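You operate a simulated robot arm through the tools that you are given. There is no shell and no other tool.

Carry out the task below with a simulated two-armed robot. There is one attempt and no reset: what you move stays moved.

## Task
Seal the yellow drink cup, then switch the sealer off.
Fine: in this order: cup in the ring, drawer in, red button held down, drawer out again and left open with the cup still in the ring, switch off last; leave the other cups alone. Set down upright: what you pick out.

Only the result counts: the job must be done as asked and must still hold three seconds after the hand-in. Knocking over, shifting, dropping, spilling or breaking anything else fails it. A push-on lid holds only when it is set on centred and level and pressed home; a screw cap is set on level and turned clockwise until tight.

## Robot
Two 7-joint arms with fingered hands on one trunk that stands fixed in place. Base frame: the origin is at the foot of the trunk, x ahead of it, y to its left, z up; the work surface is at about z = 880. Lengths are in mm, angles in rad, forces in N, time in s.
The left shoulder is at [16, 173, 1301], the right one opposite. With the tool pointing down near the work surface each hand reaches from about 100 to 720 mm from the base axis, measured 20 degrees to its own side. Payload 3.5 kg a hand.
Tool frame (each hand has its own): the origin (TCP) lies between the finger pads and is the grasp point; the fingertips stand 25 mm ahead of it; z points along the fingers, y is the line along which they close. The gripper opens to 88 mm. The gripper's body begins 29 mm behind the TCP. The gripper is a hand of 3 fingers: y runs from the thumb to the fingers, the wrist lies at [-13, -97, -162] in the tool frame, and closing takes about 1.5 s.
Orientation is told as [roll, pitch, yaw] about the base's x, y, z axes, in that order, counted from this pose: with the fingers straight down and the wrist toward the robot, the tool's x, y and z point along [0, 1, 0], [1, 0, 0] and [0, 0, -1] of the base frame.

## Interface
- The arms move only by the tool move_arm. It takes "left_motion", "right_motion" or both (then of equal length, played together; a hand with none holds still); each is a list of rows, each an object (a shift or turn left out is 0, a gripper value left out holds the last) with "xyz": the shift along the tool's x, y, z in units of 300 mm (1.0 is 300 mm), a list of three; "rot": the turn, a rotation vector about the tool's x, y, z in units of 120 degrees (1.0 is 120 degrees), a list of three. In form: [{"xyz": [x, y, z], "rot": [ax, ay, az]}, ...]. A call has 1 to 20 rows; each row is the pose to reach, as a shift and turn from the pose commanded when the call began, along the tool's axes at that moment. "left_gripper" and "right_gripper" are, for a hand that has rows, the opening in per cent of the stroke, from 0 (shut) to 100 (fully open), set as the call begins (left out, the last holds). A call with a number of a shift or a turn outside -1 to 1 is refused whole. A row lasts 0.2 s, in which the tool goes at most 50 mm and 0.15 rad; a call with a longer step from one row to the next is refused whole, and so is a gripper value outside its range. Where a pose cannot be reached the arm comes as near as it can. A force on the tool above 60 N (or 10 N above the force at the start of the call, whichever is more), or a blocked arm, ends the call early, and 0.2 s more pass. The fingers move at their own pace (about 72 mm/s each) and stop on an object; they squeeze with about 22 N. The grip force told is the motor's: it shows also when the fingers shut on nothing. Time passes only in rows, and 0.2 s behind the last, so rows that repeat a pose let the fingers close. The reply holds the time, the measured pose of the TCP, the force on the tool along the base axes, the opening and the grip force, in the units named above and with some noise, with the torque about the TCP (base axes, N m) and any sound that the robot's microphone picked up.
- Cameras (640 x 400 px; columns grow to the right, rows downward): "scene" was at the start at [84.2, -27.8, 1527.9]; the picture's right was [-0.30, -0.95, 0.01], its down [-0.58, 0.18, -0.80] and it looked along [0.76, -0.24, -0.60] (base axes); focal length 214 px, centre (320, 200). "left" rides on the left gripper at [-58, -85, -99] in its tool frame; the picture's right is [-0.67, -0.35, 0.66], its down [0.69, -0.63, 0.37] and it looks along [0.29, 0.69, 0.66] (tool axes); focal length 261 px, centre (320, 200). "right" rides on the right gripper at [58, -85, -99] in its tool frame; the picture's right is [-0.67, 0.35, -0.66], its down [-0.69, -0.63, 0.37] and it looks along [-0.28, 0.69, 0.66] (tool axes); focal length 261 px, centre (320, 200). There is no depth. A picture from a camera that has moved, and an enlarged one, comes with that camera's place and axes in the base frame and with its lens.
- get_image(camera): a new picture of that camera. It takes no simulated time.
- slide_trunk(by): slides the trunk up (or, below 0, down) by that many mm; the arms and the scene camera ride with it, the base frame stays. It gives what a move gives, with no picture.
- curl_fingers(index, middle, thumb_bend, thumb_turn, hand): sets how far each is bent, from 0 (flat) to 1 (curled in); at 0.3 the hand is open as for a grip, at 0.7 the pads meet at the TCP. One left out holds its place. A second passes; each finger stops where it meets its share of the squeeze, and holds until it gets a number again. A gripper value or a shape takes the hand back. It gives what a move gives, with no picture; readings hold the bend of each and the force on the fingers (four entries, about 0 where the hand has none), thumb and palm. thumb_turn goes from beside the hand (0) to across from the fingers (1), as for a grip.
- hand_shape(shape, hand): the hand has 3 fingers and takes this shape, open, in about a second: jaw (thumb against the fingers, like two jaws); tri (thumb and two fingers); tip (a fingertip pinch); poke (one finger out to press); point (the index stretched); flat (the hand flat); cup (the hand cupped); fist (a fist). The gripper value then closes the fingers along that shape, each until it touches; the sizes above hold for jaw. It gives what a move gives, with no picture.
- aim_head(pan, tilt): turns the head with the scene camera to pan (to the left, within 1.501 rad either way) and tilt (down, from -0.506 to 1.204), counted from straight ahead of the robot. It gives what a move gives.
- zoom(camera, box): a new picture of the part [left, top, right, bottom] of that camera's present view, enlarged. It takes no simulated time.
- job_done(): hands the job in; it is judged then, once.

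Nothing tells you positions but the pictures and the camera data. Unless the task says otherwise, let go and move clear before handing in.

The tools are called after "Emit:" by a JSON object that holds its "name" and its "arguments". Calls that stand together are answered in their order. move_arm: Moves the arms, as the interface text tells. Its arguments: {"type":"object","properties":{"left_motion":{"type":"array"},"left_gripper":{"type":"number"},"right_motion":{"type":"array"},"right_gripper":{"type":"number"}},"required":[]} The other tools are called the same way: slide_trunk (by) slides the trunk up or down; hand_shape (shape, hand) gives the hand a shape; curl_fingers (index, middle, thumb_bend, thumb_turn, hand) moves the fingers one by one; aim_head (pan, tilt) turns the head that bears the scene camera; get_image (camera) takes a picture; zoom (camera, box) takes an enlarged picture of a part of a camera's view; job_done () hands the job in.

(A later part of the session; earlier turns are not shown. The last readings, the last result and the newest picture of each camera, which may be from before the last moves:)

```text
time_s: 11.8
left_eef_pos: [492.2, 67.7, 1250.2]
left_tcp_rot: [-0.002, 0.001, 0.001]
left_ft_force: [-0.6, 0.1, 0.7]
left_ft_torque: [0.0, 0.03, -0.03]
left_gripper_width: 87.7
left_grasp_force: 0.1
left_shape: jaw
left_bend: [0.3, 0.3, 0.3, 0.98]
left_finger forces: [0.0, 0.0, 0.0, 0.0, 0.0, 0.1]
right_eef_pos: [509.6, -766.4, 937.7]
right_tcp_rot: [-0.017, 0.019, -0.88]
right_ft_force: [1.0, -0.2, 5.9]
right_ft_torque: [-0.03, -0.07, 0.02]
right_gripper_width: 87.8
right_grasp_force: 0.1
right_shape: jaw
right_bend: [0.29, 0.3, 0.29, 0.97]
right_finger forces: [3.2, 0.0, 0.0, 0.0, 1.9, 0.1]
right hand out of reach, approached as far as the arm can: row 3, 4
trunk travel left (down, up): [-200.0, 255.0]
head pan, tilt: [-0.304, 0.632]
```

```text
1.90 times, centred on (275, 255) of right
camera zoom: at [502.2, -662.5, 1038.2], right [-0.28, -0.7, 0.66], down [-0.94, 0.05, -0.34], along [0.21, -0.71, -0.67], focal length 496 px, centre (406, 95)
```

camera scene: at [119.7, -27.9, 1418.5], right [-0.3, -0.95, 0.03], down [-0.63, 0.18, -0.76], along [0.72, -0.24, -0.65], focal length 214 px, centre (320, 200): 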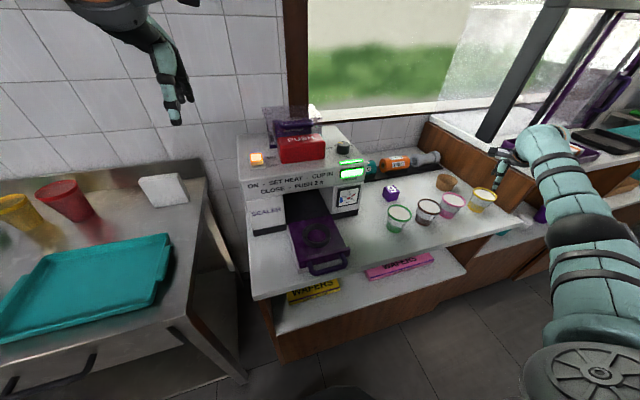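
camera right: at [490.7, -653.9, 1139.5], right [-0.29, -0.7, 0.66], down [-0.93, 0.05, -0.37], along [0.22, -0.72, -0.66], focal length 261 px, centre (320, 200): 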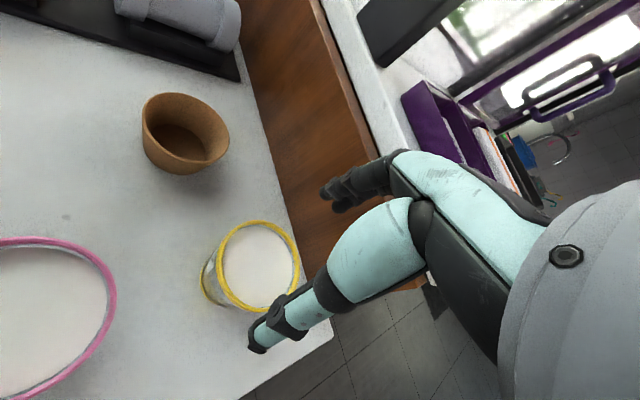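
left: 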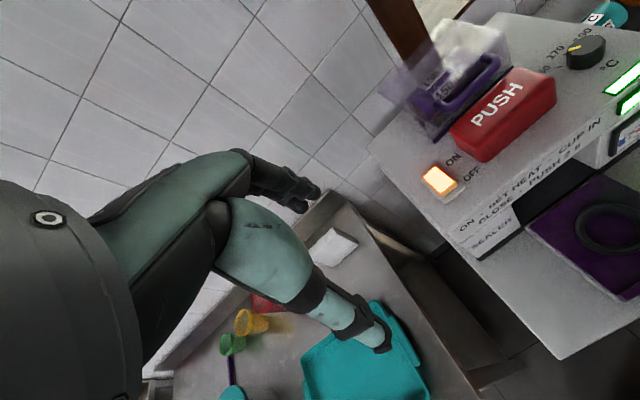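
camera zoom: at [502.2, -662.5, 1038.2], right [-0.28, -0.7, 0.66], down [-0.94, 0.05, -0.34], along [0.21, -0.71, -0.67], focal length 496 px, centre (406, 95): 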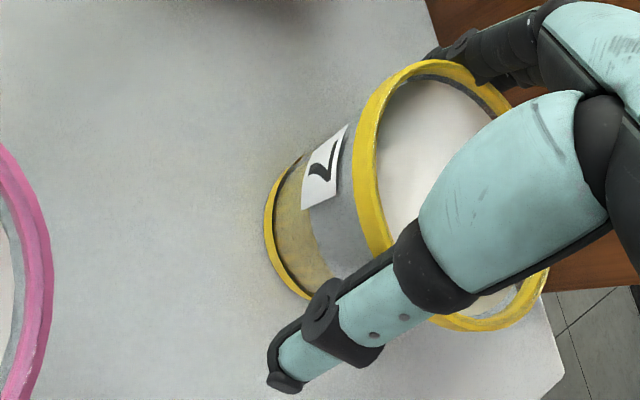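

There is light contact (about 6 N) with the rim, and the cup sits about 7 mm toward the thumb. I'll raise the trunk by 20 and then use the arm, which should have more freedom lower relative to the shoulder, to centre properly.

Emit:
{"name": "slide_trunk", "arguments": {"by": 25}}

Emit:
{"name": "move_arm", "arguments": {"right_motion": [{"xyz": [-0.008, -0.012, 0]}, {"xyz": [-0.016, -0.023, 0]}, {"xyz": [-0.016, -0.023, 0]}]}}

Emit:
{"name": "zoom", "arguments": {"camera": "right", "box": [170, 150, 380, 360]}}

```text
time_s: 12.5
left_eef_pos: [492.8, 68.5, 1274.3]
left_tcp_rot: [-0.001, 0.001, -0.001]
left_ft_force: [0.4, -0.5, -0.5]
left_ft_torque: [0.01, -0.03, 0.01]
left_gripper_width: 87.8
left_grasp_force: 0.1
left_shape: jaw
left_bend: [0.3, 0.3, 0.3, 0.98]
left_finger forces: [0.0, 0.0, 0.0, 0.0, 0.1, 0.0]
right_eef_pos: [506.4, -767.0, 971.9]
right_tcp_rot: [-0.003, 0.005, -0.882]
right_ft_force: [-0.3, -0.6, 0.1]
right_ft_torque: [0.01, 0.02, 0.03]
right_gripper_width: 88.0
right_grasp_force: 0.0
right_shape: jaw
right_bend: [0.3, 0.3, 0.3, 0.97]
right_finger forces: [0.0, 0.0, 0.0, 0.0, 0.0, 0.1]
trunk travel left (down, up): [-225.0, 230.0]
head pan, tilt: [-0.304, 0.632]
```

```text
time_s: 13.3
left_eef_pos: [491.4, 66.6, 1273.6]
left_tcp_rot: [0.0, 0.0, -0.002]
left_ft_force: [0.3, -0.9, 0.2]
left_ft_torque: [0.0, -0.03, -0.01]
left_gripper_width: 87.5
left_grasp_force: 0.1
left_shape: jaw
left_bend: [0.3, 0.3, 0.3, 0.98]
left_finger forces: [0.0, 0.0, 0.0, 0.0, 0.1, 0.0]
right_eef_pos: [501.1, -769.5, 973.0]
right_tcp_rot: [-0.004, 0.008, -0.881]
right_ft_force: [-0.3, -0.4, -0.1]
right_ft_torque: [0.01, -0.04, -0.02]
right_gripper_width: 87.8
right_grasp_force: 0.1
right_shape: jaw
right_bend: [0.3, 0.3, 0.3, 0.97]
right_finger forces: [0.1, 0.1, 0.0, 0.0, 0.0, 0.0]
right hand out of reach, approached as far as the arm can: row 2, 3
trunk travel left (down, up): [-225.0, 230.0]
head pan, tilt: [-0.304, 0.632]
```

```text
1.90 times, centred on (275, 255) of right
camera zoom: at [492.8, -664.5, 1071.1], right [-0.29, -0.7, 0.66], down [-0.93, 0.05, -0.36], along [0.22, -0.71, -0.66], focal length 496 px, centre (406, 95)
```

zoom: 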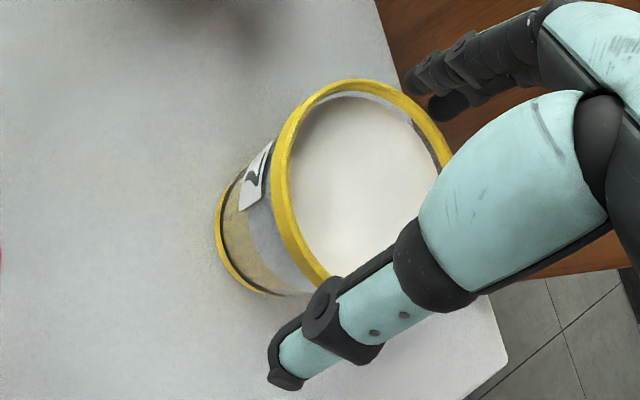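

The hand is now well centred over the cup, within about 4 mm. I'll descend straight with the arm.

Emit:
{"name": "move_arm", "arguments": {"right_motion": [{"xyz": [0.004, 0, 0.025]}, {"xyz": [0.008, 0, 0.05]}, {"xyz": [0.01, 0, 0.075]}, {"xyz": [0.01, 0, 0.1]}, {"xyz": [0.01, 0, 0.1]}]}}

Emit:
{"name": "zoom", "arguments": {"camera": "right", "box": [170, 150, 380, 360]}}

Emit:
{"name": "zoom", "arguments": {"camera": "scene", "box": [450, 110, 550, 220]}}

```text
time_s: 14.5
left_eef_pos: [492.2, 67.4, 1274.7]
left_tcp_rot: [-0.002, -0.001, 0.001]
left_ft_force: [0.4, 0.9, 0.5]
left_ft_torque: [-0.01, 0.0, 0.01]
left_gripper_width: 87.6
left_grasp_force: 0.1
left_shape: jaw
left_bend: [0.3, 0.3, 0.3, 0.98]
left_finger forces: [0.0, 0.1, 0.0, 0.0, 0.0, 0.0]
right_eef_pos: [503.0, -766.4, 942.9]
right_tcp_rot: [-0.004, 0.004, -0.881]
right_ft_force: [1.6, -0.9, 3.6]
right_ft_torque: [-0.03, -0.03, 0.0]
right_gripper_width: 88.3
right_grasp_force: 0.1
right_shape: jaw
right_bend: [0.29, 0.3, 0.29, 0.97]
right_finger forces: [2.7, 0.1, 0.1, 0.0, 0.9, 0.0]
trunk travel left (down, up): [-225.0, 230.0]
head pan, tilt: [-0.304, 0.632]
```

```text
1.90 times, centred on (275, 255) of right
camera zoom: at [494.8, -661.7, 1041.8], right [-0.29, -0.7, 0.66], down [-0.93, 0.05, -0.36], along [0.22, -0.72, -0.66], focal length 496 px, centre (406, 95)
```

zoom: 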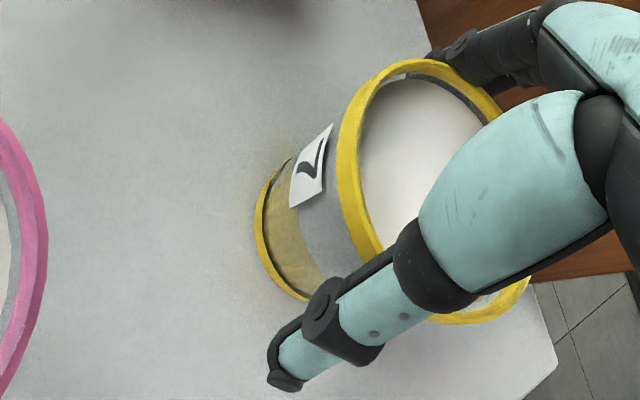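

```text
3.64 times, centred on (500, 165) of scene
camera zoom: at [147.4, -27.2, 1360.6], right [-0.3, -0.95, 0.04], down [-0.67, 0.18, -0.72], along [0.68, -0.24, -0.69], focal length 780 px, centre (-334, 327)
```

zoom: 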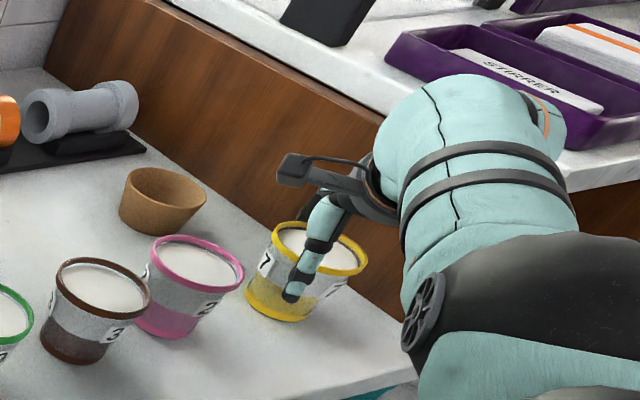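

The hand is level and centred at (503, -766, 943), with the rim lightly wedged between index and thumb. I'll ease up 3 mm and close the fingers gently on the cup.

Emit:
{"name": "move_arm", "arguments": {"right_motion": [{"xyz": [0, 0, -0.01]}, {"xyz": [0, 0, -0.01]}, {"xyz": [0, 0, -0.01]}, {"xyz": [0, 0, -0.01]}, {"xyz": [0, 0, -0.01]}, {"xyz": [0, 0, -0.01]}, {"xyz": [0, 0, -0.01]}, {"xyz": [0, 0, -0.01]}], "right_gripper": 60}}

Emit:
{"name": "zoom", "arguments": {"camera": "right", "box": [170, 150, 380, 360]}}

Emit:
{"name": "zoom", "arguments": {"camera": "scene", "box": [450, 110, 550, 220]}}

```text
time_s: 16.3
left_eef_pos: [493.2, 65.9, 1274.4]
left_tcp_rot: [-0.001, 0.0, 0.0]
left_ft_force: [-0.4, -0.6, -0.3]
left_ft_torque: [0.01, 0.0, -0.01]
left_gripper_width: 87.4
left_grasp_force: 0.1
left_shape: jaw
left_bend: [0.3, 0.3, 0.3, 0.98]
left_finger forces: [0.0, 0.0, 0.1, 0.1, 0.0, 0.1]
right_eef_pos: [503.8, -766.8, 945.5]
right_tcp_rot: [-0.004, 0.007, -0.881]
right_ft_force: [0.3, 0.1, 0.5]
right_ft_torque: [0.04, -0.02, 0.0]
right_gripper_width: 57.4
right_grasp_force: 21.8
right_shape: jaw
right_bend: [0.3, 0.4, 0.6, 0.98]
right_finger forces: [14.5, 13.3, 0.0, 0.0, 26.8, 0.1]
trunk travel left (down, up): [-225.0, 230.0]
head pan, tilt: [-0.304, 0.632]
```

```text
1.90 times, centred on (275, 255) of right
camera zoom: at [495.4, -662.5, 1044.5], right [-0.29, -0.7, 0.66], down [-0.93, 0.05, -0.36], along [0.22, -0.72, -0.66], focal length 496 px, centre (406, 95)
```

zoom: 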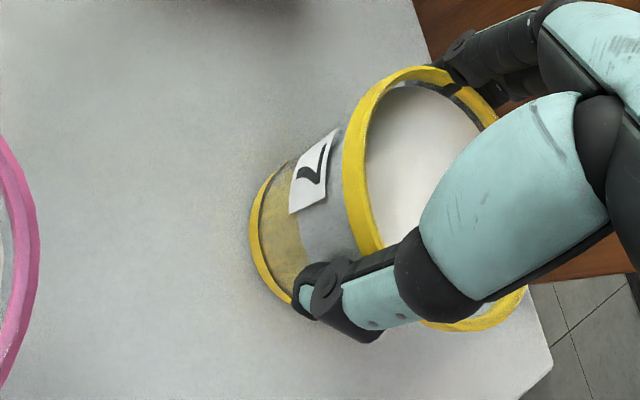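

```text
3.64 times, centred on (500, 165) of scene
camera zoom: at [147.8, -28.2, 1360.4], right [-0.3, -0.95, 0.04], down [-0.67, 0.18, -0.72], along [0.68, -0.24, -0.69], focal length 780 px, centre (-334, 327)
```

zoom: 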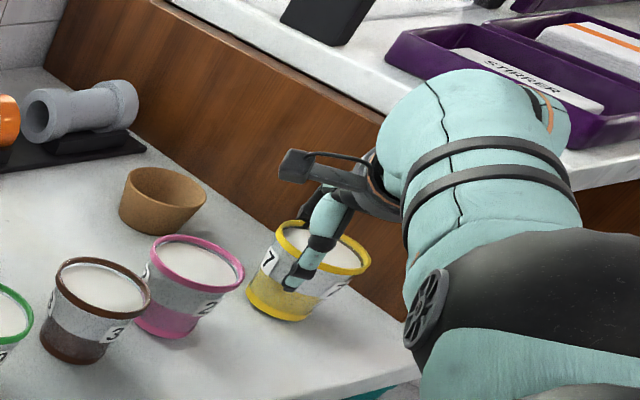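

The cup is gripped (index 14.5, middle 13, thumb 27 N). I'll lift a little with the trunk and check that it is held level.

Emit:
{"name": "slide_trunk", "arguments": {"by": 12}}

Emit:
{"name": "zoom", "arguments": {"camera": "right", "box": [170, 150, 380, 360]}}

Emit:
{"name": "zoom", "arguments": {"camera": "scene", "box": [450, 110, 550, 220]}}

```text
time_s: 16.9
left_eef_pos: [491.9, 66.4, 1286.0]
left_tcp_rot: [-0.001, 0.0, -0.001]
left_ft_force: [-0.2, 0.0, 0.4]
left_ft_torque: [0.02, 0.0, -0.01]
left_gripper_width: 87.8
left_grasp_force: 0.1
left_shape: jaw
left_bend: [0.3, 0.3, 0.3, 0.98]
left_finger forces: [0.0, 0.1, 0.0, 0.1, 0.1, 0.0]
right_eef_pos: [501.6, -765.9, 960.3]
right_tcp_rot: [0.003, 0.0, -0.88]
right_ft_force: [0.2, -0.2, -2.2]
right_ft_torque: [-0.03, -0.01, 0.02]
right_gripper_width: 57.3
right_grasp_force: 22.2
right_shape: jaw
right_bend: [0.3, 0.4, 0.6, 0.98]
right_finger forces: [14.3, 13.2, 0.0, 0.0, 26.7, 0.1]
trunk travel left (down, up): [-237.0, 218.0]
head pan, tilt: [-0.304, 0.632]
```

```text
1.90 times, centred on (275, 255) of right
camera zoom: at [491.9, -662.1, 1060.6], right [-0.3, -0.7, 0.65], down [-0.93, 0.05, -0.37], along [0.22, -0.72, -0.66], focal length 496 px, centre (406, 95)
```

zoom: 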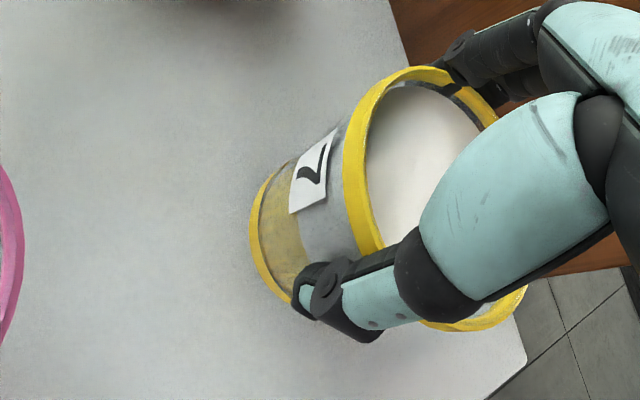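

```text
3.64 times, centred on (500, 165) of scene
camera zoom: at [139.9, -27.8, 1374.9], right [-0.3, -0.95, 0.04], down [-0.66, 0.18, -0.73], along [0.69, -0.24, -0.68], focal length 780 px, centre (-334, 327)
```

zoom: 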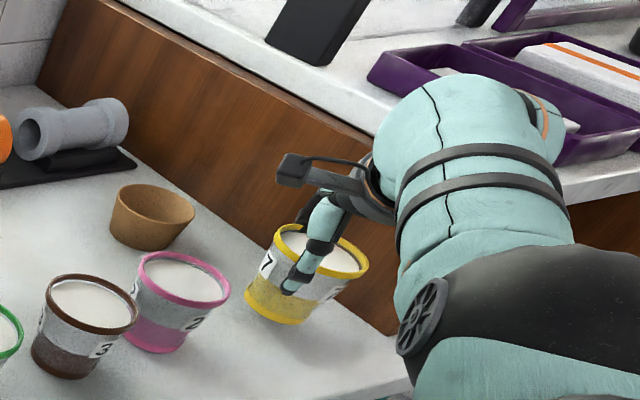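

The cup is held securely and moves with the hand (weight about 2.2 N). Now I'll pull it gently inward, away from the panel and the pink cup, keeping it level.

Emit:
{"name": "move_arm", "arguments": {"right_motion": [{"xyz": [-0.01, -0.03, -0.005]}, {"xyz": [-0.023, -0.076, -0.011]}, {"xyz": [-0.035, -0.115, -0.017]}, {"xyz": [-0.046, -0.153, -0.022]}, {"xyz": [-0.058, -0.192, -0.028]}, {"xyz": [-0.069, -0.23, -0.033]}, {"xyz": [-0.069, -0.23, -0.033]}]}}

Emit:
{"name": "get_image", "arguments": {"camera": "scene"}}

```text
time_s: 18.5
left_eef_pos: [491.7, 67.4, 1285.9]
left_tcp_rot: [0.0, -0.001, 0.0]
left_ft_force: [0.4, 0.1, 0.5]
left_ft_torque: [0.01, -0.02, -0.01]
left_gripper_width: 87.6
left_grasp_force: 0.0
left_shape: jaw
left_bend: [0.3, 0.3, 0.3, 0.98]
left_finger forces: [0.1, 0.0, 0.0, 0.0, 0.1, 0.0]
right_eef_pos: [484.7, -777.7, 967.3]
right_tcp_rot: [0.002, 0.001, -0.881]
right_ft_force: [0.1, 0.6, -1.6]
right_ft_torque: [0.05, -0.03, -0.02]
right_gripper_width: 57.0
right_grasp_force: 22.2
right_shape: jaw
right_bend: [0.3, 0.4, 0.6, 0.98]
right_finger forces: [14.1, 13.3, 0.0, 0.0, 26.4, 0.1]
right hand out of reach, approached as far as the arm can: row 1, 2, 3, 4, 5, 6, 7
trunk travel left (down, up): [-237.0, 218.0]
head pan, tilt: [-0.304, 0.632]
```

```text
taken
camera scene: at [140.5, -28.1, 1374.7], right [-0.3, -0.95, 0.04], down [-0.66, 0.18, -0.73], along [0.69, -0.24, -0.68], focal length 214 px, centre (320, 200)
```

scene: 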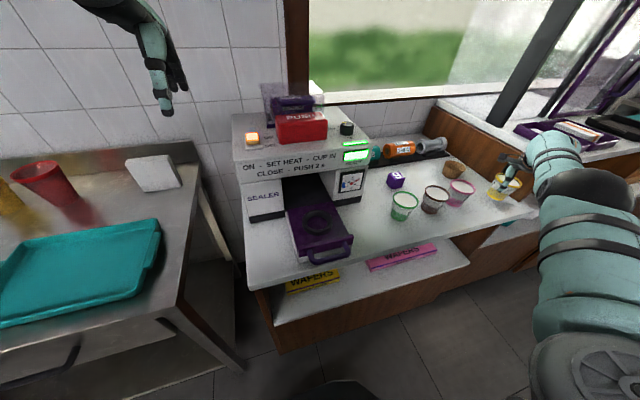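

The arm wouldn't come inward; it just swung sideways at full stretch, apparently locked near a straight elbow. I'll turn the head to look at the arm's posture before choosing a way out.

Emit:
{"name": "aim_head", "arguments": {"pan": -1.0, "tilt": 0.5}}

Emit:
{"name": "get_image", "arguments": {"camera": "scene"}}

Emit:
{"name": "get_image", "arguments": {"camera": "right"}}

```text
time_s: 19.5
left_eef_pos: [492.6, 66.4, 1286.2]
left_tcp_rot: [0.0, -0.001, 0.001]
left_ft_force: [0.5, -0.2, -0.4]
left_ft_torque: [0.04, 0.0, 0.04]
left_gripper_width: 87.6
left_grasp_force: 0.1
left_shape: jaw
left_bend: [0.3, 0.3, 0.3, 0.98]
left_finger forces: [0.1, 0.1, 0.1, 0.1, 0.0, 0.0]
right_eef_pos: [483.5, -778.1, 965.3]
right_tcp_rot: [0.001, 0.001, -0.88]
right_ft_force: [0.1, 0.4, -0.8]
right_ft_torque: [0.01, 0.0, -0.02]
right_gripper_width: 57.1
right_grasp_force: 21.8
right_shape: jaw
right_bend: [0.3, 0.4, 0.6, 0.98]
right_finger forces: [14.1, 13.4, 0.0, 0.0, 26.5, 0.0]
trunk travel left (down, up): [-237.0, 218.0]
head pan, tilt: [-1.0, 0.499]
```

```text
taken
camera scene: at [108.2, -78.5, 1390.7], right [-0.83, -0.54, 0.11], down [-0.37, 0.4, -0.84], along [0.41, -0.74, -0.54], focal length 214 px, centre (320, 200)
```

scene: 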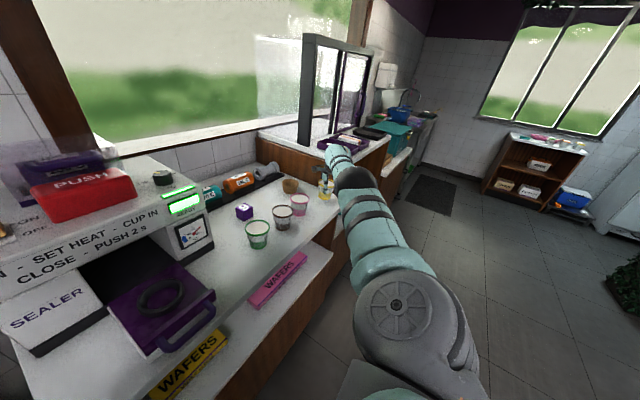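

```text
taken
camera right: at [475.2, -673.8, 1065.9], right [-0.3, -0.7, 0.65], down [-0.93, 0.05, -0.37], along [0.22, -0.72, -0.66], focal length 261 px, centre (320, 200)
```

right: 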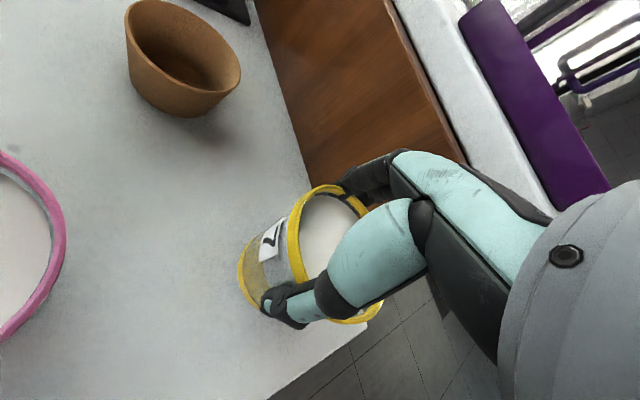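

The arm is stretched straight, so radial motion is singular. I'll raise the trunk by 60 for clearance, since the hand rides up with it, and then find a direction that bends the elbow.

Emit:
{"name": "slide_trunk", "arguments": {"by": 40}}

Emit:
{"name": "get_image", "arguments": {"camera": "right"}}

```text
time_s: 20.4
left_eef_pos: [493.2, 66.2, 1327.0]
left_tcp_rot: [0.0, 0.002, -0.001]
left_ft_force: [0.4, 0.3, 1.1]
left_ft_torque: [0.0, 0.03, 0.0]
left_gripper_width: 87.8
left_grasp_force: 0.0
left_shape: jaw
left_bend: [0.3, 0.3, 0.3, 0.98]
left_finger forces: [0.0, 0.0, 0.1, 0.1, 0.1, 0.0]
right_eef_pos: [478.8, -782.4, 1025.2]
right_tcp_rot: [0.03, -0.023, -0.883]
right_ft_force: [0.4, 0.1, -1.3]
right_ft_torque: [0.0, 0.01, 0.03]
right_gripper_width: 57.0
right_grasp_force: 22.0
right_shape: jaw
right_bend: [0.3, 0.4, 0.6, 0.98]
right_finger forces: [14.0, 13.2, 0.0, 0.0, 26.2, 0.0]
trunk travel left (down, up): [-277.0, 178.0]
head pan, tilt: [-1.0, 0.499]
```

```text
taken
camera right: at [465.6, -676.8, 1122.8], right [-0.32, -0.7, 0.64], down [-0.92, 0.05, -0.4], along [0.25, -0.72, -0.65], focal length 261 px, centre (320, 200)
```

right: 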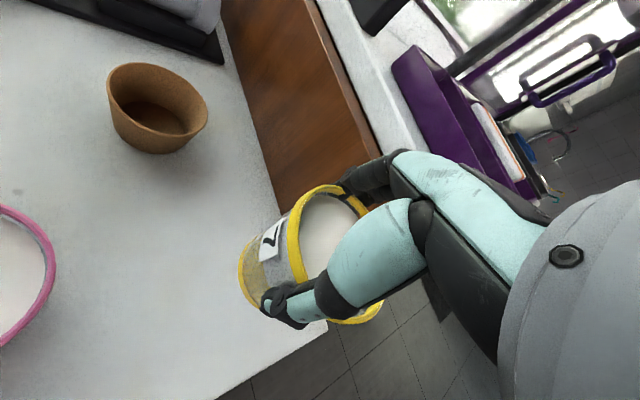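

The trunk slide rotated the right arm nearly rigidly, giving a 2° tilt and some drift toward the panel. I'll move sideways away from the panel, which also asks the arm to re-level.

Emit:
{"name": "move_arm", "arguments": {"right_motion": [{"xyz": [0.02, -0.01, 0]}, {"xyz": [0.05, -0.02, 0]}, {"xyz": [0.08, -0.03, 0]}, {"xyz": [0.11, -0.04, 0]}, {"xyz": [0.11, -0.04, 0]}]}}

```text
time_s: 21.6
left_eef_pos: [491.9, 67.1, 1325.8]
left_tcp_rot: [0.0, -0.001, 0.0]
left_ft_force: [0.4, 0.2, 0.9]
left_ft_torque: [-0.01, -0.03, 0.0]
left_gripper_width: 87.4
left_grasp_force: 0.0
left_shape: jaw
left_bend: [0.3, 0.3, 0.3, 0.98]
left_finger forces: [0.1, 0.0, 0.0, 0.1, 0.0, 0.0]
right_eef_pos: [502.9, -759.0, 1025.4]
right_tcp_rot: [0.03, -0.022, -0.883]
right_ft_force: [0.2, 0.6, -2.6]
right_ft_torque: [0.0, 0.01, -0.03]
right_gripper_width: 56.8
right_grasp_force: 22.1
right_shape: jaw
right_bend: [0.73, 0.4, 0.6, 0.98]
right_finger forces: [13.8, 13.2, 0.0, 0.0, 26.0, 0.0]
right hand out of reach, approached as far as the arm can: row 2, 3, 4, 5
trunk travel left (down, up): [-277.0, 178.0]
head pan, tilt: [-1.0, 0.499]
```

Emit:
{"name": "get_image", "arguments": {"camera": "right"}}

Emit:
{"name": "get_image", "arguments": {"camera": "scene"}}

```text
taken
camera right: at [490.1, -655.5, 1124.6], right [-0.32, -0.7, 0.64], down [-0.92, 0.05, -0.4], along [0.25, -0.72, -0.65], focal length 261 px, centre (320, 200)
```

right: 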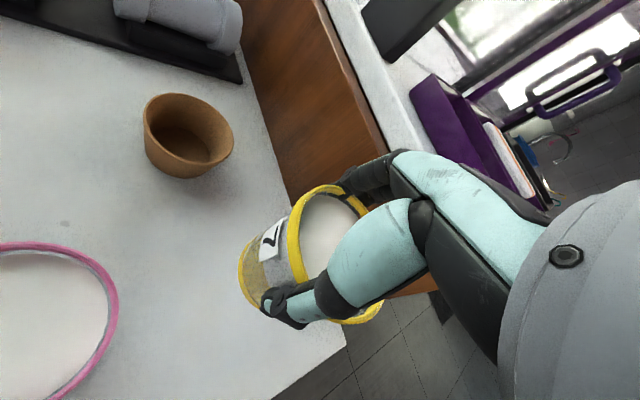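

```text
taken
camera scene: at [86.3, -78.7, 1435.4], right [-0.84, -0.54, 0.07], down [-0.33, 0.4, -0.85], along [0.43, -0.74, -0.52], focal length 214 px, centre (320, 200)
```

scene: 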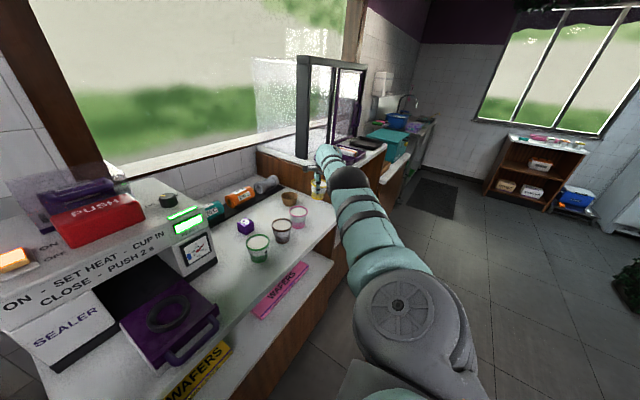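

The cup is still firmly in the hand. I'll re-level the hand (a 0.036 rad correction) while asking for a small inward and upward motion.

Emit:
{"name": "move_arm", "arguments": {"right_motion": [{"xyz": [0, -0.01, 0], "rot": [-0.002, -0.009, 0]}, {"xyz": [0, -0.03, -0.01], "rot": [-0.0044, -0.0172, 0]}, {"xyz": [0, -0.05, -0.02], "rot": [-0.0044, -0.0172, 0]}, {"xyz": [0, -0.08, -0.03], "rot": [-0.0044, -0.0172, 0]}, {"xyz": [0, -0.08, -0.03], "rot": [-0.0044, -0.0172, 0]}]}}

```text
time_s: 22.8
left_eef_pos: [493.2, 67.8, 1325.9]
left_tcp_rot: [0.001, 0.001, 0.001]
left_ft_force: [-0.2, -0.1, 0.2]
left_ft_torque: [0.01, 0.0, 0.02]
left_gripper_width: 87.6
left_grasp_force: 0.1
left_shape: jaw
left_bend: [0.3, 0.3, 0.3, 0.98]
left_finger forces: [0.0, 0.0, 0.0, 0.0, 0.1, 0.0]
right_eef_pos: [503.6, -760.2, 1028.1]
right_tcp_rot: [-0.005, -0.031, -0.882]
right_ft_force: [-0.6, -0.4, -1.0]
right_ft_torque: [0.02, -0.02, 0.03]
right_gripper_width: 56.6
right_grasp_force: 22.0
right_shape: jaw
right_bend: [0.73, 0.4, 0.6, 0.98]
right_finger forces: [13.6, 13.1, 0.1, 0.0, 26.0, 0.0]
right hand out of reach, approached as far as the arm can: row 1, 2, 3, 4, 5
trunk travel left (down, up): [-277.0, 178.0]
head pan, tilt: [-1.0, 0.499]
```

The rotation corrections are obeyed, so only the radial direction is locked. I'll try a larger upward and inward motion, which should make the elbow flex, and level the hand at the same time.

Emit:
{"name": "move_arm", "arguments": {"right_motion": [{"xyz": [0, 0, -0.03], "rot": [0.007, 0.002, 0]}, {"xyz": [0, 0, -0.06], "rot": [0.0148, 0.0024, 0]}, {"xyz": [0, -0.02, -0.1], "rot": [0.0148, 0.0024, 0]}, {"xyz": [0, -0.05, -0.14], "rot": [0.0148, 0.0024, 0]}, {"xyz": [0, -0.09, -0.18], "rot": [0.0148, 0.0024, 0]}, {"xyz": [0, -0.13, -0.2], "rot": [0.0148, 0.0024, 0]}, {"xyz": [0, -0.17, -0.2], "rot": [0.0148, 0.0024, 0]}, {"xyz": [0, -0.17, -0.2], "rot": [0.0148, 0.0024, 0]}]}}

Emit:
{"name": "get_image", "arguments": {"camera": "right"}}

```text
time_s: 24.6
left_eef_pos: [492.6, 66.9, 1325.8]
left_tcp_rot: [0.0, 0.0, 0.0]
left_ft_force: [0.0, -0.5, 0.6]
left_ft_torque: [-0.02, 0.01, 0.02]
left_gripper_width: 87.4
left_grasp_force: 0.1
left_shape: jaw
left_bend: [0.3, 0.3, 0.3, 0.98]
left_finger forces: [0.0, 0.0, 0.0, 0.0, 0.1, 0.0]
right_eef_pos: [500.4, -755.9, 1089.1]
right_tcp_rot: [-0.001, 0.001, -0.881]
right_ft_force: [-0.3, 0.3, -1.5]
right_ft_torque: [0.03, -0.03, -0.01]
right_gripper_width: 56.3
right_grasp_force: 21.9
right_shape: jaw
right_bend: [0.73, 0.4, 0.6, 0.98]
right_finger forces: [13.3, 13.3, 0.0, 0.0, 25.4, 0.1]
right hand out of reach, approached as far as the arm can: row 4, 5, 6, 7, 8
trunk travel left (down, up): [-277.0, 178.0]
head pan, tilt: [-1.0, 0.499]
```

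```text
taken
camera right: at [490.5, -652.5, 1188.9], right [-0.3, -0.69, 0.66], down [-0.93, 0.05, -0.37], along [0.22, -0.72, -0.66], focal length 261 px, centre (320, 200)
```

right: 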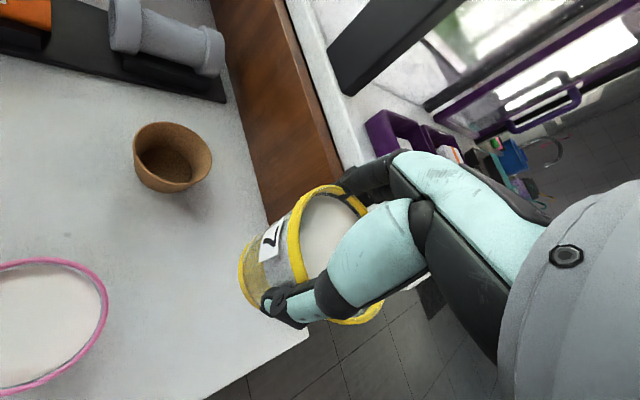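

The hand is level again at (500, -756, 1089) and well above the other cups, but the elbow is still at full stretch. I'll turn the hand's yaw toward the front while drawing it inward, retracing how I got here.

Emit:
{"name": "move_arm", "arguments": {"right_motion": [{"xyz": [0.012, -0.02, 0], "rot": [0, 0, -0.018]}, {"xyz": [0.025, -0.04, 0], "rot": [0, 0, -0.036]}, {"xyz": [0.037, -0.06, 0], "rot": [0, 0, -0.054]}, {"xyz": [0.05, -0.08, 0], "rot": [0, 0, -0.072]}, {"xyz": [0.062, -0.1, 0], "rot": [0, 0, -0.09]}, {"xyz": [0.075, -0.12, 0], "rot": [0, 0, -0.107]}, {"xyz": [0.087, -0.14, 0], "rot": [0, 0, -0.125]}, {"xyz": [0.1, -0.16, 0], "rot": [0, 0, -0.143]}, {"xyz": [0.1, -0.16, 0], "rot": [0, 0, -0.143]}]}}

Emit:
{"name": "get_image", "arguments": {"camera": "right"}}

```text
time_s: 26.6
left_eef_pos: [492.2, 66.8, 1327.0]
left_tcp_rot: [0.0, 0.001, 0.0]
left_ft_force: [0.0, 0.5, 0.2]
left_ft_torque: [0.02, 0.0, 0.02]
left_gripper_width: 87.7
left_grasp_force: 0.1
left_shape: jaw
left_bend: [0.3, 0.3, 0.3, 0.98]
left_finger forces: [0.1, 0.1, 0.0, 0.0, 0.1, 0.0]
right_eef_pos: [515.3, -733.3, 1085.1]
right_tcp_rot: [0.0, 0.0, -0.582]
right_ft_force: [-0.3, 0.2, -1.3]
right_ft_torque: [0.02, 0.0, -0.01]
right_gripper_width: 56.2
right_grasp_force: 22.2
right_shape: jaw
right_bend: [0.73, 0.4, 0.6, 0.98]
right_finger forces: [13.0, 13.2, 0.0, 0.0, 25.0, 0.0]
right hand out of reach, approached as far as the arm can: row 1, 2, 3, 4, 5, 6, 7, 8, 9
trunk travel left (down, up): [-277.0, 178.0]
head pan, tilt: [-1.0, 0.499]
```

```text
taken
camera right: at [476.9, -636.1, 1185.4], right [-0.08, -0.75, 0.66], down [-0.9, -0.23, -0.37], along [0.42, -0.62, -0.66], focal length 261 px, centre (320, 200)
```

right: 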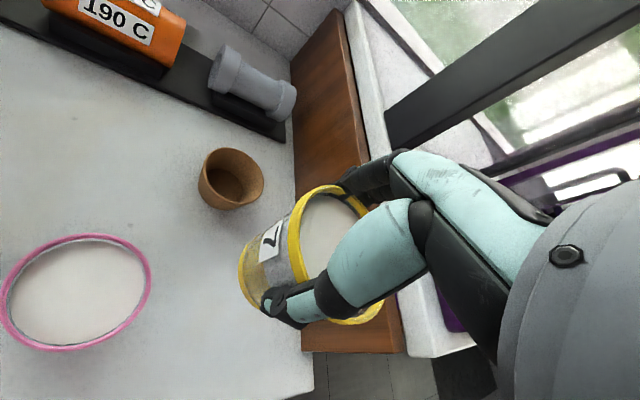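

The yaw turned but the elbow is still straight. I'll keep turning the hand toward the front so that the wrist range forces the forearm and elbow to fold, asking only for a modest inward pull.

Emit:
{"name": "move_arm", "arguments": {"right_motion": [{"xyz": [0.02, -0.017, 0], "rot": [0, 0, -0.028]}, {"xyz": [0.041, -0.034, 0], "rot": [0, 0, -0.055]}, {"xyz": [0.061, -0.051, 0], "rot": [0, 0, -0.083]}, {"xyz": [0.082, -0.068, 0], "rot": [0, 0, -0.111]}, {"xyz": [0.102, -0.086, 0], "rot": [0, 0, -0.139]}, {"xyz": [0.122, -0.103, 0], "rot": [0, 0, -0.166]}, {"xyz": [0.143, -0.12, 0], "rot": [0, 0, -0.194]}, {"xyz": [0.163, -0.137, 0], "rot": [0, 0, -0.222]}, {"xyz": [0.184, -0.154, 0], "rot": [0, 0, -0.249]}, {"xyz": [0.204, -0.171, 0], "rot": [0, 0, -0.277]}, {"xyz": [0.204, -0.171, 0], "rot": [0, 0, -0.277]}]}}

Emit:
{"name": "get_image", "arguments": {"camera": "right"}}

Emit:
{"name": "get_image", "arguments": {"camera": "scene"}}

```text
time_s: 28.9
left_eef_pos: [491.1, 68.0, 1325.8]
left_tcp_rot: [0.0, -0.001, 0.0]
left_ft_force: [-1.0, 0.6, 1.0]
left_ft_torque: [0.01, -0.01, 0.02]
left_gripper_width: 87.4
left_grasp_force: 0.1
left_shape: jaw
left_bend: [0.3, 0.3, 0.3, 0.98]
left_finger forces: [0.0, 0.0, 0.1, 0.0, 0.0, 0.1]
right_eef_pos: [526.5, -677.2, 1086.9]
right_tcp_rot: [-0.001, 0.0, -0.002]
right_ft_force: [-0.7, 0.7, -1.4]
right_ft_torque: [0.04, -0.01, 0.0]
right_gripper_width: 56.1
right_grasp_force: 21.8
right_shape: jaw
right_bend: [0.73, 0.4, 0.6, 0.98]
right_finger forces: [12.5, 13.2, 0.0, 0.0, 24.4, 0.0]
right hand out of reach, approached as far as the arm can: row 1, 2, 3, 4, 5, 6, 7, 8, 9, 10, 11
trunk travel left (down, up): [-277.0, 178.0]
head pan, tilt: [-1.0, 0.499]
```

```text
taken
camera right: at [441.8, -616.4, 1186.9], right [0.35, -0.67, 0.66], down [-0.63, -0.69, -0.37], along [0.69, -0.29, -0.66], focal length 261 px, centre (320, 200)
```

right: 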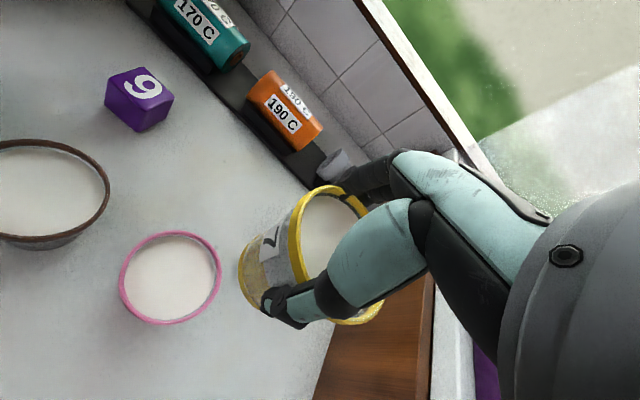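

```text
taken
camera scene: at [86.2, -78.5, 1435.4], right [-0.84, -0.54, 0.07], down [-0.33, 0.4, -0.85], along [0.43, -0.74, -0.52], focal length 214 px, centre (320, 200)
```

scene: 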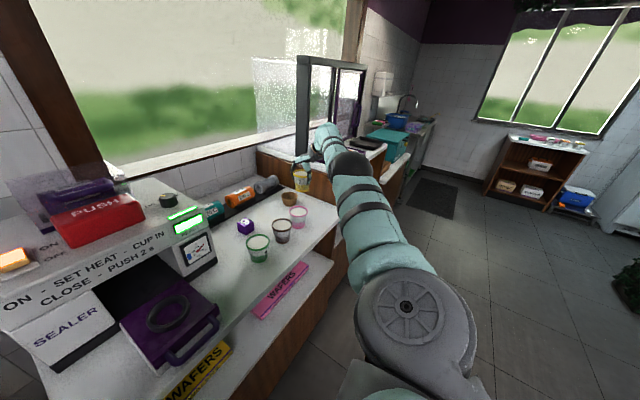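

Still at full stretch, but turning yaw works well and heads toward the pose I'll want at the ring. I'll continue turning in the same way.

Emit:
{"name": "move_arm", "arguments": {"right_motion": [{"xyz": [0.027, -0.012, 0], "rot": [0, 0, -0.029]}, {"xyz": [0.053, -0.026, 0], "rot": [0, 0, -0.057]}, {"xyz": [0.079, -0.04, 0], "rot": [0, 0, -0.086]}, {"xyz": [0.105, -0.055, 0], "rot": [0, 0, -0.115]}, {"xyz": [0.13, -0.07, 0], "rot": [0, 0, -0.143]}, {"xyz": [0.155, -0.085, 0], "rot": [0, 0, -0.172]}, {"xyz": [0.18, -0.1, 0], "rot": [0, 0, -0.2]}, {"xyz": [0.205, -0.116, 0], "rot": [0, 0, -0.229]}, {"xyz": [0.229, -0.132, 0], "rot": [0, 0, -0.258]}, {"xyz": [0.252, -0.149, 0], "rot": [0, 0, -0.2865]}, {"xyz": [0.252, -0.149, 0], "rot": [0, 0, -0.2865]}]}}

Emit:
{"name": "get_image", "arguments": {"camera": "scene"}}

```text
time_s: 31.4
left_eef_pos: [491.2, 67.9, 1326.6]
left_tcp_rot: [0.0, 0.001, 0.0]
left_ft_force: [1.0, 0.4, 0.1]
left_ft_torque: [-0.04, 0.03, -0.02]
left_gripper_width: 87.6
left_grasp_force: 0.1
left_shape: jaw
left_bend: [0.3, 0.3, 0.3, 0.98]
left_finger forces: [0.0, 0.0, 0.1, 0.0, 0.0, 0.0]
right_eef_pos: [503.3, -625.0, 1088.8]
right_tcp_rot: [0.0, 0.0, 0.6]
right_ft_force: [0.2, -0.4, -1.3]
right_ft_torque: [0.0, 0.0, 0.01]
right_gripper_width: 56.3
right_grasp_force: 22.1
right_shape: jaw
right_bend: [0.73, 0.4, 0.6, 0.98]
right_finger forces: [11.8, 13.2, 0.1, 0.1, 23.9, 0.1]
right hand out of reach, approached as far as the arm can: row 2, 3, 4, 5, 6, 7, 8, 9, 10, 11
trunk travel left (down, up): [-277.0, 178.0]
head pan, tilt: [-1.0, 0.499]
```

```text
taken
camera scene: at [86.3, -78.5, 1435.4], right [-0.84, -0.54, 0.07], down [-0.33, 0.4, -0.85], along [0.43, -0.74, -0.52], focal length 214 px, centre (320, 200)
```

scene: 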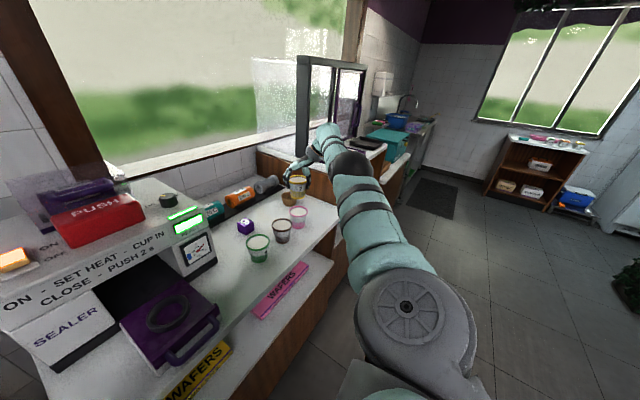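

The wrist stays pinned at full stretch. By my reckoning a rotation in the opposite sense should drive the elbow to flex, so I'll turn yaw back while requesting a slight inward pull, and firm up the grip.

Emit:
{"name": "move_arm", "arguments": {"right_motion": [{"xyz": [-0.008, -0.005, 0], "rot": [0, 0, 0.029]}, {"xyz": [-0.017, -0.01, 0], "rot": [0, 0, 0.057]}, {"xyz": [-0.025, -0.014, 0], "rot": [0, 0, 0.086]}, {"xyz": [-0.034, -0.019, 0], "rot": [0, 0, 0.115]}, {"xyz": [-0.042, -0.024, 0], "rot": [0, 0, 0.143]}, {"xyz": [-0.051, -0.028, 0], "rot": [0, 0, 0.172]}, {"xyz": [-0.06, -0.033, 0], "rot": [0, 0, 0.2]}, {"xyz": [-0.068, -0.038, 0], "rot": [0, 0, 0.229]}, {"xyz": [-0.077, -0.042, 0], "rot": [0, 0, 0.258]}, {"xyz": [-0.085, -0.047, 0], "rot": [0, 0, 0.2865]}, {"xyz": [-0.085, -0.047, 0], "rot": [0, 0, 0.2865]}], "right_gripper": 48}}

Emit:
{"name": "get_image", "arguments": {"camera": "right"}}

```text
time_s: 33.8
left_eef_pos: [492.0, 66.6, 1326.7]
left_tcp_rot: [0.002, 0.002, 0.0]
left_ft_force: [-0.6, -0.7, 0.2]
left_ft_torque: [-0.01, 0.0, 0.02]
left_gripper_width: 87.3
left_grasp_force: 0.2
left_shape: jaw
left_bend: [0.3, 0.3, 0.3, 0.98]
left_finger forces: [0.0, 0.0, 0.0, 0.0, 0.1, 0.0]
right_eef_pos: [524.2, -678.5, 1089.8]
right_tcp_rot: [-0.001, 0.0, -0.002]
right_ft_force: [-0.2, 0.2, -1.7]
right_ft_torque: [0.0, 0.05, -0.01]
right_gripper_width: 56.0
right_grasp_force: 21.9
right_shape: jaw
right_bend: [0.73, 0.4, 0.6, 0.98]
right_finger forces: [11.6, 13.2, 0.0, 0.1, 23.3, 0.0]
right hand out of reach, approached as far as the arm can: row 1, 2, 3, 4, 5, 6, 7, 8, 9, 10, 11
trunk travel left (down, up): [-277.0, 178.0]
head pan, tilt: [-1.0, 0.499]
```

```text
taken
camera right: at [440.3, -617.4, 1190.5], right [0.35, -0.67, 0.66], down [-0.63, -0.68, -0.37], along [0.69, -0.29, -0.66], focal length 261 px, centre (320, 200)
```

right: 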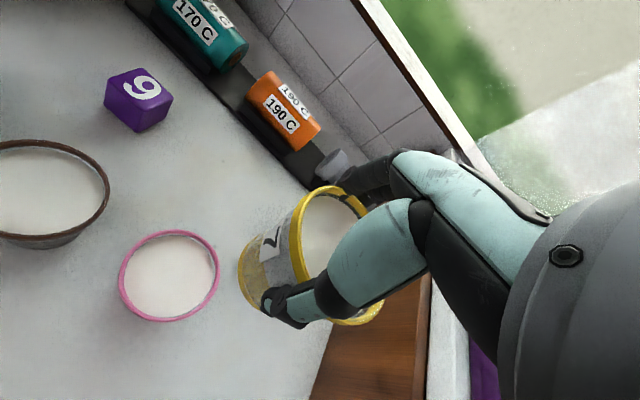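

The elbow is locked straight and I don't want to tilt a full cup to free it. The safe way is to set the cup back down upright on a free spot about 40 mm closer, near (457, -717), free the elbow with an empty hand and pick the cup up again. First I'll move sideways to that spot while high.

Emit:
{"name": "move_arm", "arguments": {"right_motion": [{"xyz": [-0.018, -0.025, 0]}, {"xyz": [-0.036, -0.053, 0]}, {"xyz": [-0.054, -0.08, 0]}, {"xyz": [-0.072, -0.108, 0]}, {"xyz": [-0.09, -0.135, 0]}, {"xyz": [-0.108, -0.162, 0]}, {"xyz": [-0.126, -0.19, 0]}, {"xyz": [-0.143, -0.217, 0]}, {"xyz": [-0.143, -0.217, 0]}]}}

Emit:
{"name": "get_image", "arguments": {"camera": "right"}}

Emit:
{"name": "get_image", "arguments": {"camera": "scene"}}

```text
time_s: 35.8
left_eef_pos: [492.2, 66.5, 1327.2]
left_tcp_rot: [0.0, 0.0, -0.001]
left_ft_force: [0.2, -0.4, -0.7]
left_ft_torque: [0.0, 0.0, -0.01]
left_gripper_width: 87.8
left_grasp_force: 0.1
left_shape: jaw
left_bend: [0.3, 0.3, 0.3, 0.98]
left_finger forces: [0.0, 0.0, 0.1, 0.1, 0.1, 0.0]
right_eef_pos: [459.7, -723.0, 1091.7]
right_tcp_rot: [0.001, 0.0, -0.003]
right_ft_force: [-0.1, 0.1, -1.6]
right_ft_torque: [-0.01, 0.0, -0.01]
right_gripper_width: 56.0
right_grasp_force: 22.3
right_shape: jaw
right_bend: [0.73, 0.4, 0.6, 0.98]
right_finger forces: [11.3, 13.2, 0.0, 0.0, 23.0, 0.0]
right hand out of reach, approached as far as the arm can: row 4, 5, 6, 7, 8, 9
trunk travel left (down, up): [-277.0, 178.0]
head pan, tilt: [-1.0, 0.499]
```

```text
taken
camera right: at [375.6, -663.4, 1190.6], right [0.35, -0.67, 0.66], down [-0.63, -0.68, -0.37], along [0.69, -0.29, -0.66], focal length 261 px, centre (320, 200)
```

right: 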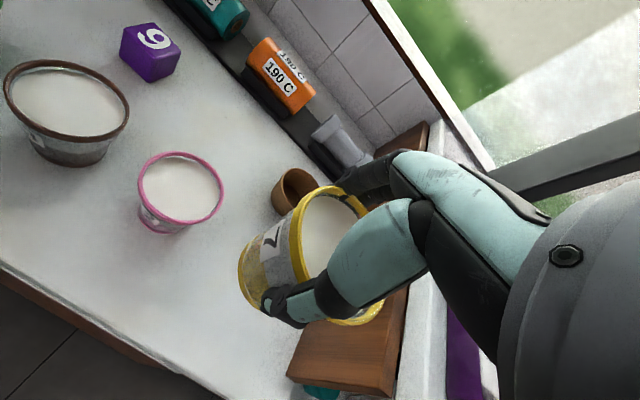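

```text
taken
camera scene: at [86.4, -78.5, 1435.4], right [-0.84, -0.54, 0.07], down [-0.33, 0.4, -0.85], along [0.43, -0.74, -0.52], focal length 214 px, centre (320, 200)
```

scene: 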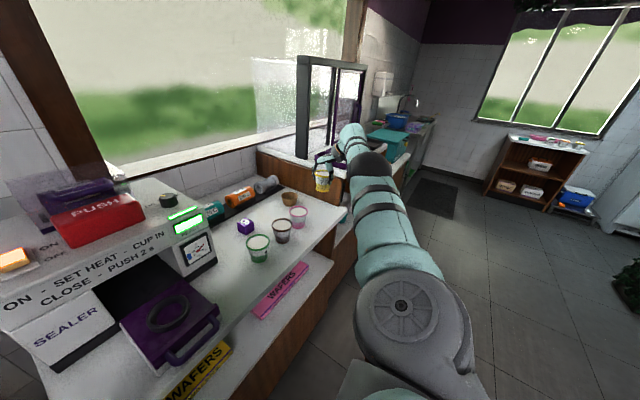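

The spot below is clear: the counter front edge is at x of about 398 and the pink cup is over 100 mm away. I'll descend along an arc toward the counter, stopping a few mm above it.

Emit:
{"name": "move_arm", "arguments": {"right_motion": [{"xyz": [0, 0, 0.055]}, {"xyz": [0, 0, 0.11]}, {"xyz": [0, 0, 0.165]}, {"xyz": [0.001, 0, 0.22]}, {"xyz": [0.004, -0.002, 0.275]}, {"xyz": [0.007, -0.004, 0.33]}, {"xyz": [0.01, -0.006, 0.38]}, {"xyz": [0.014, -0.008, 0.425]}, {"xyz": [0.017, -0.01, 0.455]}, {"xyz": [0.017, -0.01, 0.455]}]}}

Emit:
{"name": "get_image", "arguments": {"camera": "right"}}

Emit:
{"name": "zoom", "arguments": {"camera": "scene", "box": [270, 140, 390, 240]}}

```text
time_s: 38.0
left_eef_pos: [491.1, 66.9, 1326.4]
left_tcp_rot: [0.0, 0.0, 0.0]
left_ft_force: [0.4, 0.4, -0.2]
left_ft_torque: [0.01, -0.03, 0.01]
left_gripper_width: 87.7
left_grasp_force: 0.0
left_shape: jaw
left_bend: [0.3, 0.3, 0.3, 0.98]
left_finger forces: [0.0, 0.1, 0.0, 0.0, 0.0, 0.1]
right_eef_pos: [458.1, -717.9, 953.7]
right_tcp_rot: [0.001, 0.002, -0.003]
right_ft_force: [0.1, -0.5, -1.6]
right_ft_torque: [-0.01, -0.02, -0.01]
right_gripper_width: 55.8
right_grasp_force: 21.5
right_shape: jaw
right_bend: [0.73, 0.4, 0.6, 0.98]
right_finger forces: [10.9, 13.1, 0.0, 0.1, 22.8, 0.0]
trunk travel left (down, up): [-277.0, 178.0]
head pan, tilt: [-1.0, 0.499]
```

```text
taken
camera right: at [373.6, -658.2, 1053.5], right [0.35, -0.67, 0.66], down [-0.63, -0.68, -0.37], along [0.69, -0.29, -0.66], focal length 261 px, centre (320, 200)
```

right: 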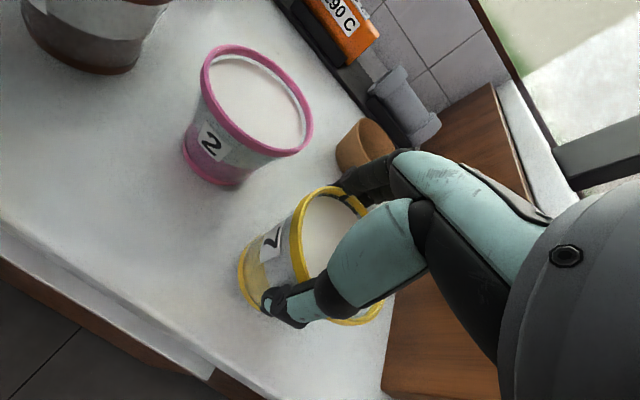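

```text
4.00 times, centred on (330, 190) of scene
camera zoom: at [86.2, -78.5, 1435.5], right [-0.84, -0.54, 0.07], down [-0.33, 0.4, -0.85], along [0.43, -0.74, -0.52], focal length 858 px, centre (280, 240)
```

zoom: 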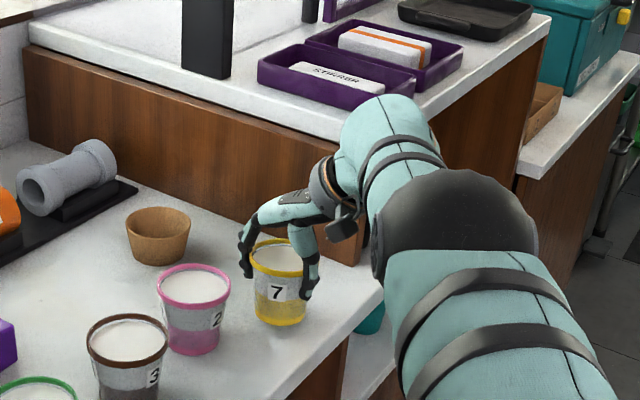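

The cup hovers about 8 mm above the counter. I'll make one quick small inward test here, since the arm is in a different posture now.

Emit:
{"name": "move_arm", "arguments": {"right_motion": [{"xyz": [0.014, -0.008, 0]}, {"xyz": [0.029, -0.017, 0]}, {"xyz": [0.043, -0.025, 0]}, {"xyz": [0.043, -0.025, 0]}]}}

```text
time_s: 39.0
left_eef_pos: [491.7, 67.3, 1326.2]
left_tcp_rot: [0.0, 0.001, 0.0]
left_ft_force: [-0.5, 1.0, 0.2]
left_ft_torque: [-0.03, 0.02, -0.01]
left_gripper_width: 87.4
left_grasp_force: 0.0
left_shape: jaw
left_bend: [0.3, 0.3, 0.3, 0.98]
left_finger forces: [0.1, 0.0, 0.0, 0.0, 0.0, 0.0]
right_eef_pos: [458.5, -717.9, 953.0]
right_tcp_rot: [0.0, -0.001, 0.0]
right_ft_force: [-0.6, 0.3, -1.7]
right_ft_torque: [0.0, -0.02, 0.0]
right_gripper_width: 55.9
right_grasp_force: 22.4
right_shape: jaw
right_bend: [0.73, 0.4, 0.6, 0.98]
right_finger forces: [10.9, 13.1, 0.0, 0.0, 22.8, 0.0]
right hand out of reach, approached as far as the arm can: row 1, 2, 3, 4
trunk travel left (down, up): [-277.0, 178.0]
head pan, tilt: [-1.0, 0.499]
```

Still locked, so I'll set the cup down here, lowering gently until it touches.

Emit:
{"name": "move_arm", "arguments": {"right_motion": [{"xyz": [0, 0, 0.007]}, {"xyz": [0, 0, 0.014]}, {"xyz": [0, 0, 0.02]}, {"xyz": [0, 0, 0.02]}]}}

Emit:
{"name": "zoom", "arguments": {"camera": "scene", "box": [315, 185, 365, 235]}}

```text
time_s: 40.0
left_eef_pos: [491.1, 66.9, 1325.3]
left_tcp_rot: [0.001, 0.0, 0.001]
left_ft_force: [0.3, 0.0, 1.0]
left_ft_torque: [-0.01, 0.0, -0.02]
left_gripper_width: 87.5
left_grasp_force: 0.0
left_shape: jaw
left_bend: [0.3, 0.3, 0.3, 0.98]
left_finger forces: [0.0, 0.0, 0.0, 0.0, 0.0, 0.0]
right_eef_pos: [458.4, -718.8, 947.8]
right_tcp_rot: [-0.001, 0.0, 0.0]
right_ft_force: [0.6, 0.4, -1.2]
right_ft_torque: [0.03, -0.01, -0.02]
right_gripper_width: 55.7
right_grasp_force: 21.6
right_shape: jaw
right_bend: [0.73, 0.4, 0.6, 0.98]
right_finger forces: [11.0, 13.1, 0.0, 0.1, 22.6, 0.0]
trunk travel left (down, up): [-277.0, 178.0]
head pan, tilt: [-1.0, 0.499]
```

```text
8.00 times, centred on (340, 210) of scene
camera zoom: at [86.2, -78.5, 1435.4], right [-0.84, -0.54, 0.07], down [-0.33, 0.4, -0.85], along [0.43, -0.74, -0.52], focal length 1716 px, centre (160, 120)
```

zoom: 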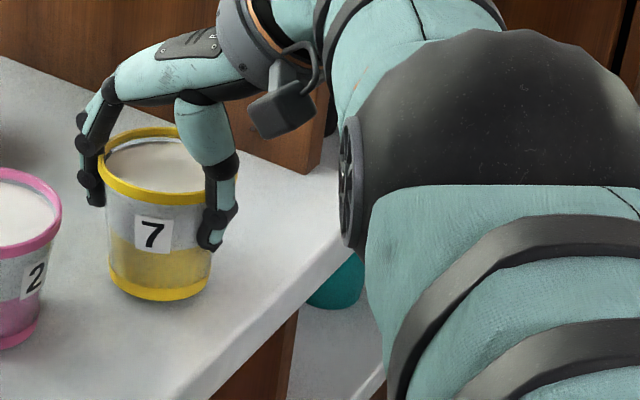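

Emit:
{"name": "move_arm", "arguments": {"right_motion": [{"xyz": [0, 0, 0.003]}, {"xyz": [0, 0, 0.006]}, {"xyz": [0, 0, 0.009]}, {"xyz": [0, 0, 0.009]}]}}

```text
time_s: 41.0
left_eef_pos: [492.0, 66.2, 1326.1]
left_tcp_rot: [0.0, 0.0, 0.0]
left_ft_force: [0.4, 0.9, 0.1]
left_ft_torque: [-0.01, 0.0, -0.01]
left_gripper_width: 87.8
left_grasp_force: 0.0
left_shape: jaw
left_bend: [0.3, 0.3, 0.3, 0.98]
left_finger forces: [0.0, 0.0, 0.1, 0.0, 0.0, 0.0]
right_eef_pos: [458.6, -718.4, 944.7]
right_tcp_rot: [-0.002, 0.0, -0.001]
right_ft_force: [-0.3, 1.0, -1.3]
right_ft_torque: [0.02, -0.01, 0.0]
right_gripper_width: 55.7
right_grasp_force: 21.7
right_shape: jaw
right_bend: [0.73, 0.4, 0.61, 0.98]
right_finger forces: [11.0, 13.0, 0.1, 0.1, 22.9, 0.1]
trunk travel left (down, up): [-277.0, 178.0]
head pan, tilt: [-1.0, 0.499]
```

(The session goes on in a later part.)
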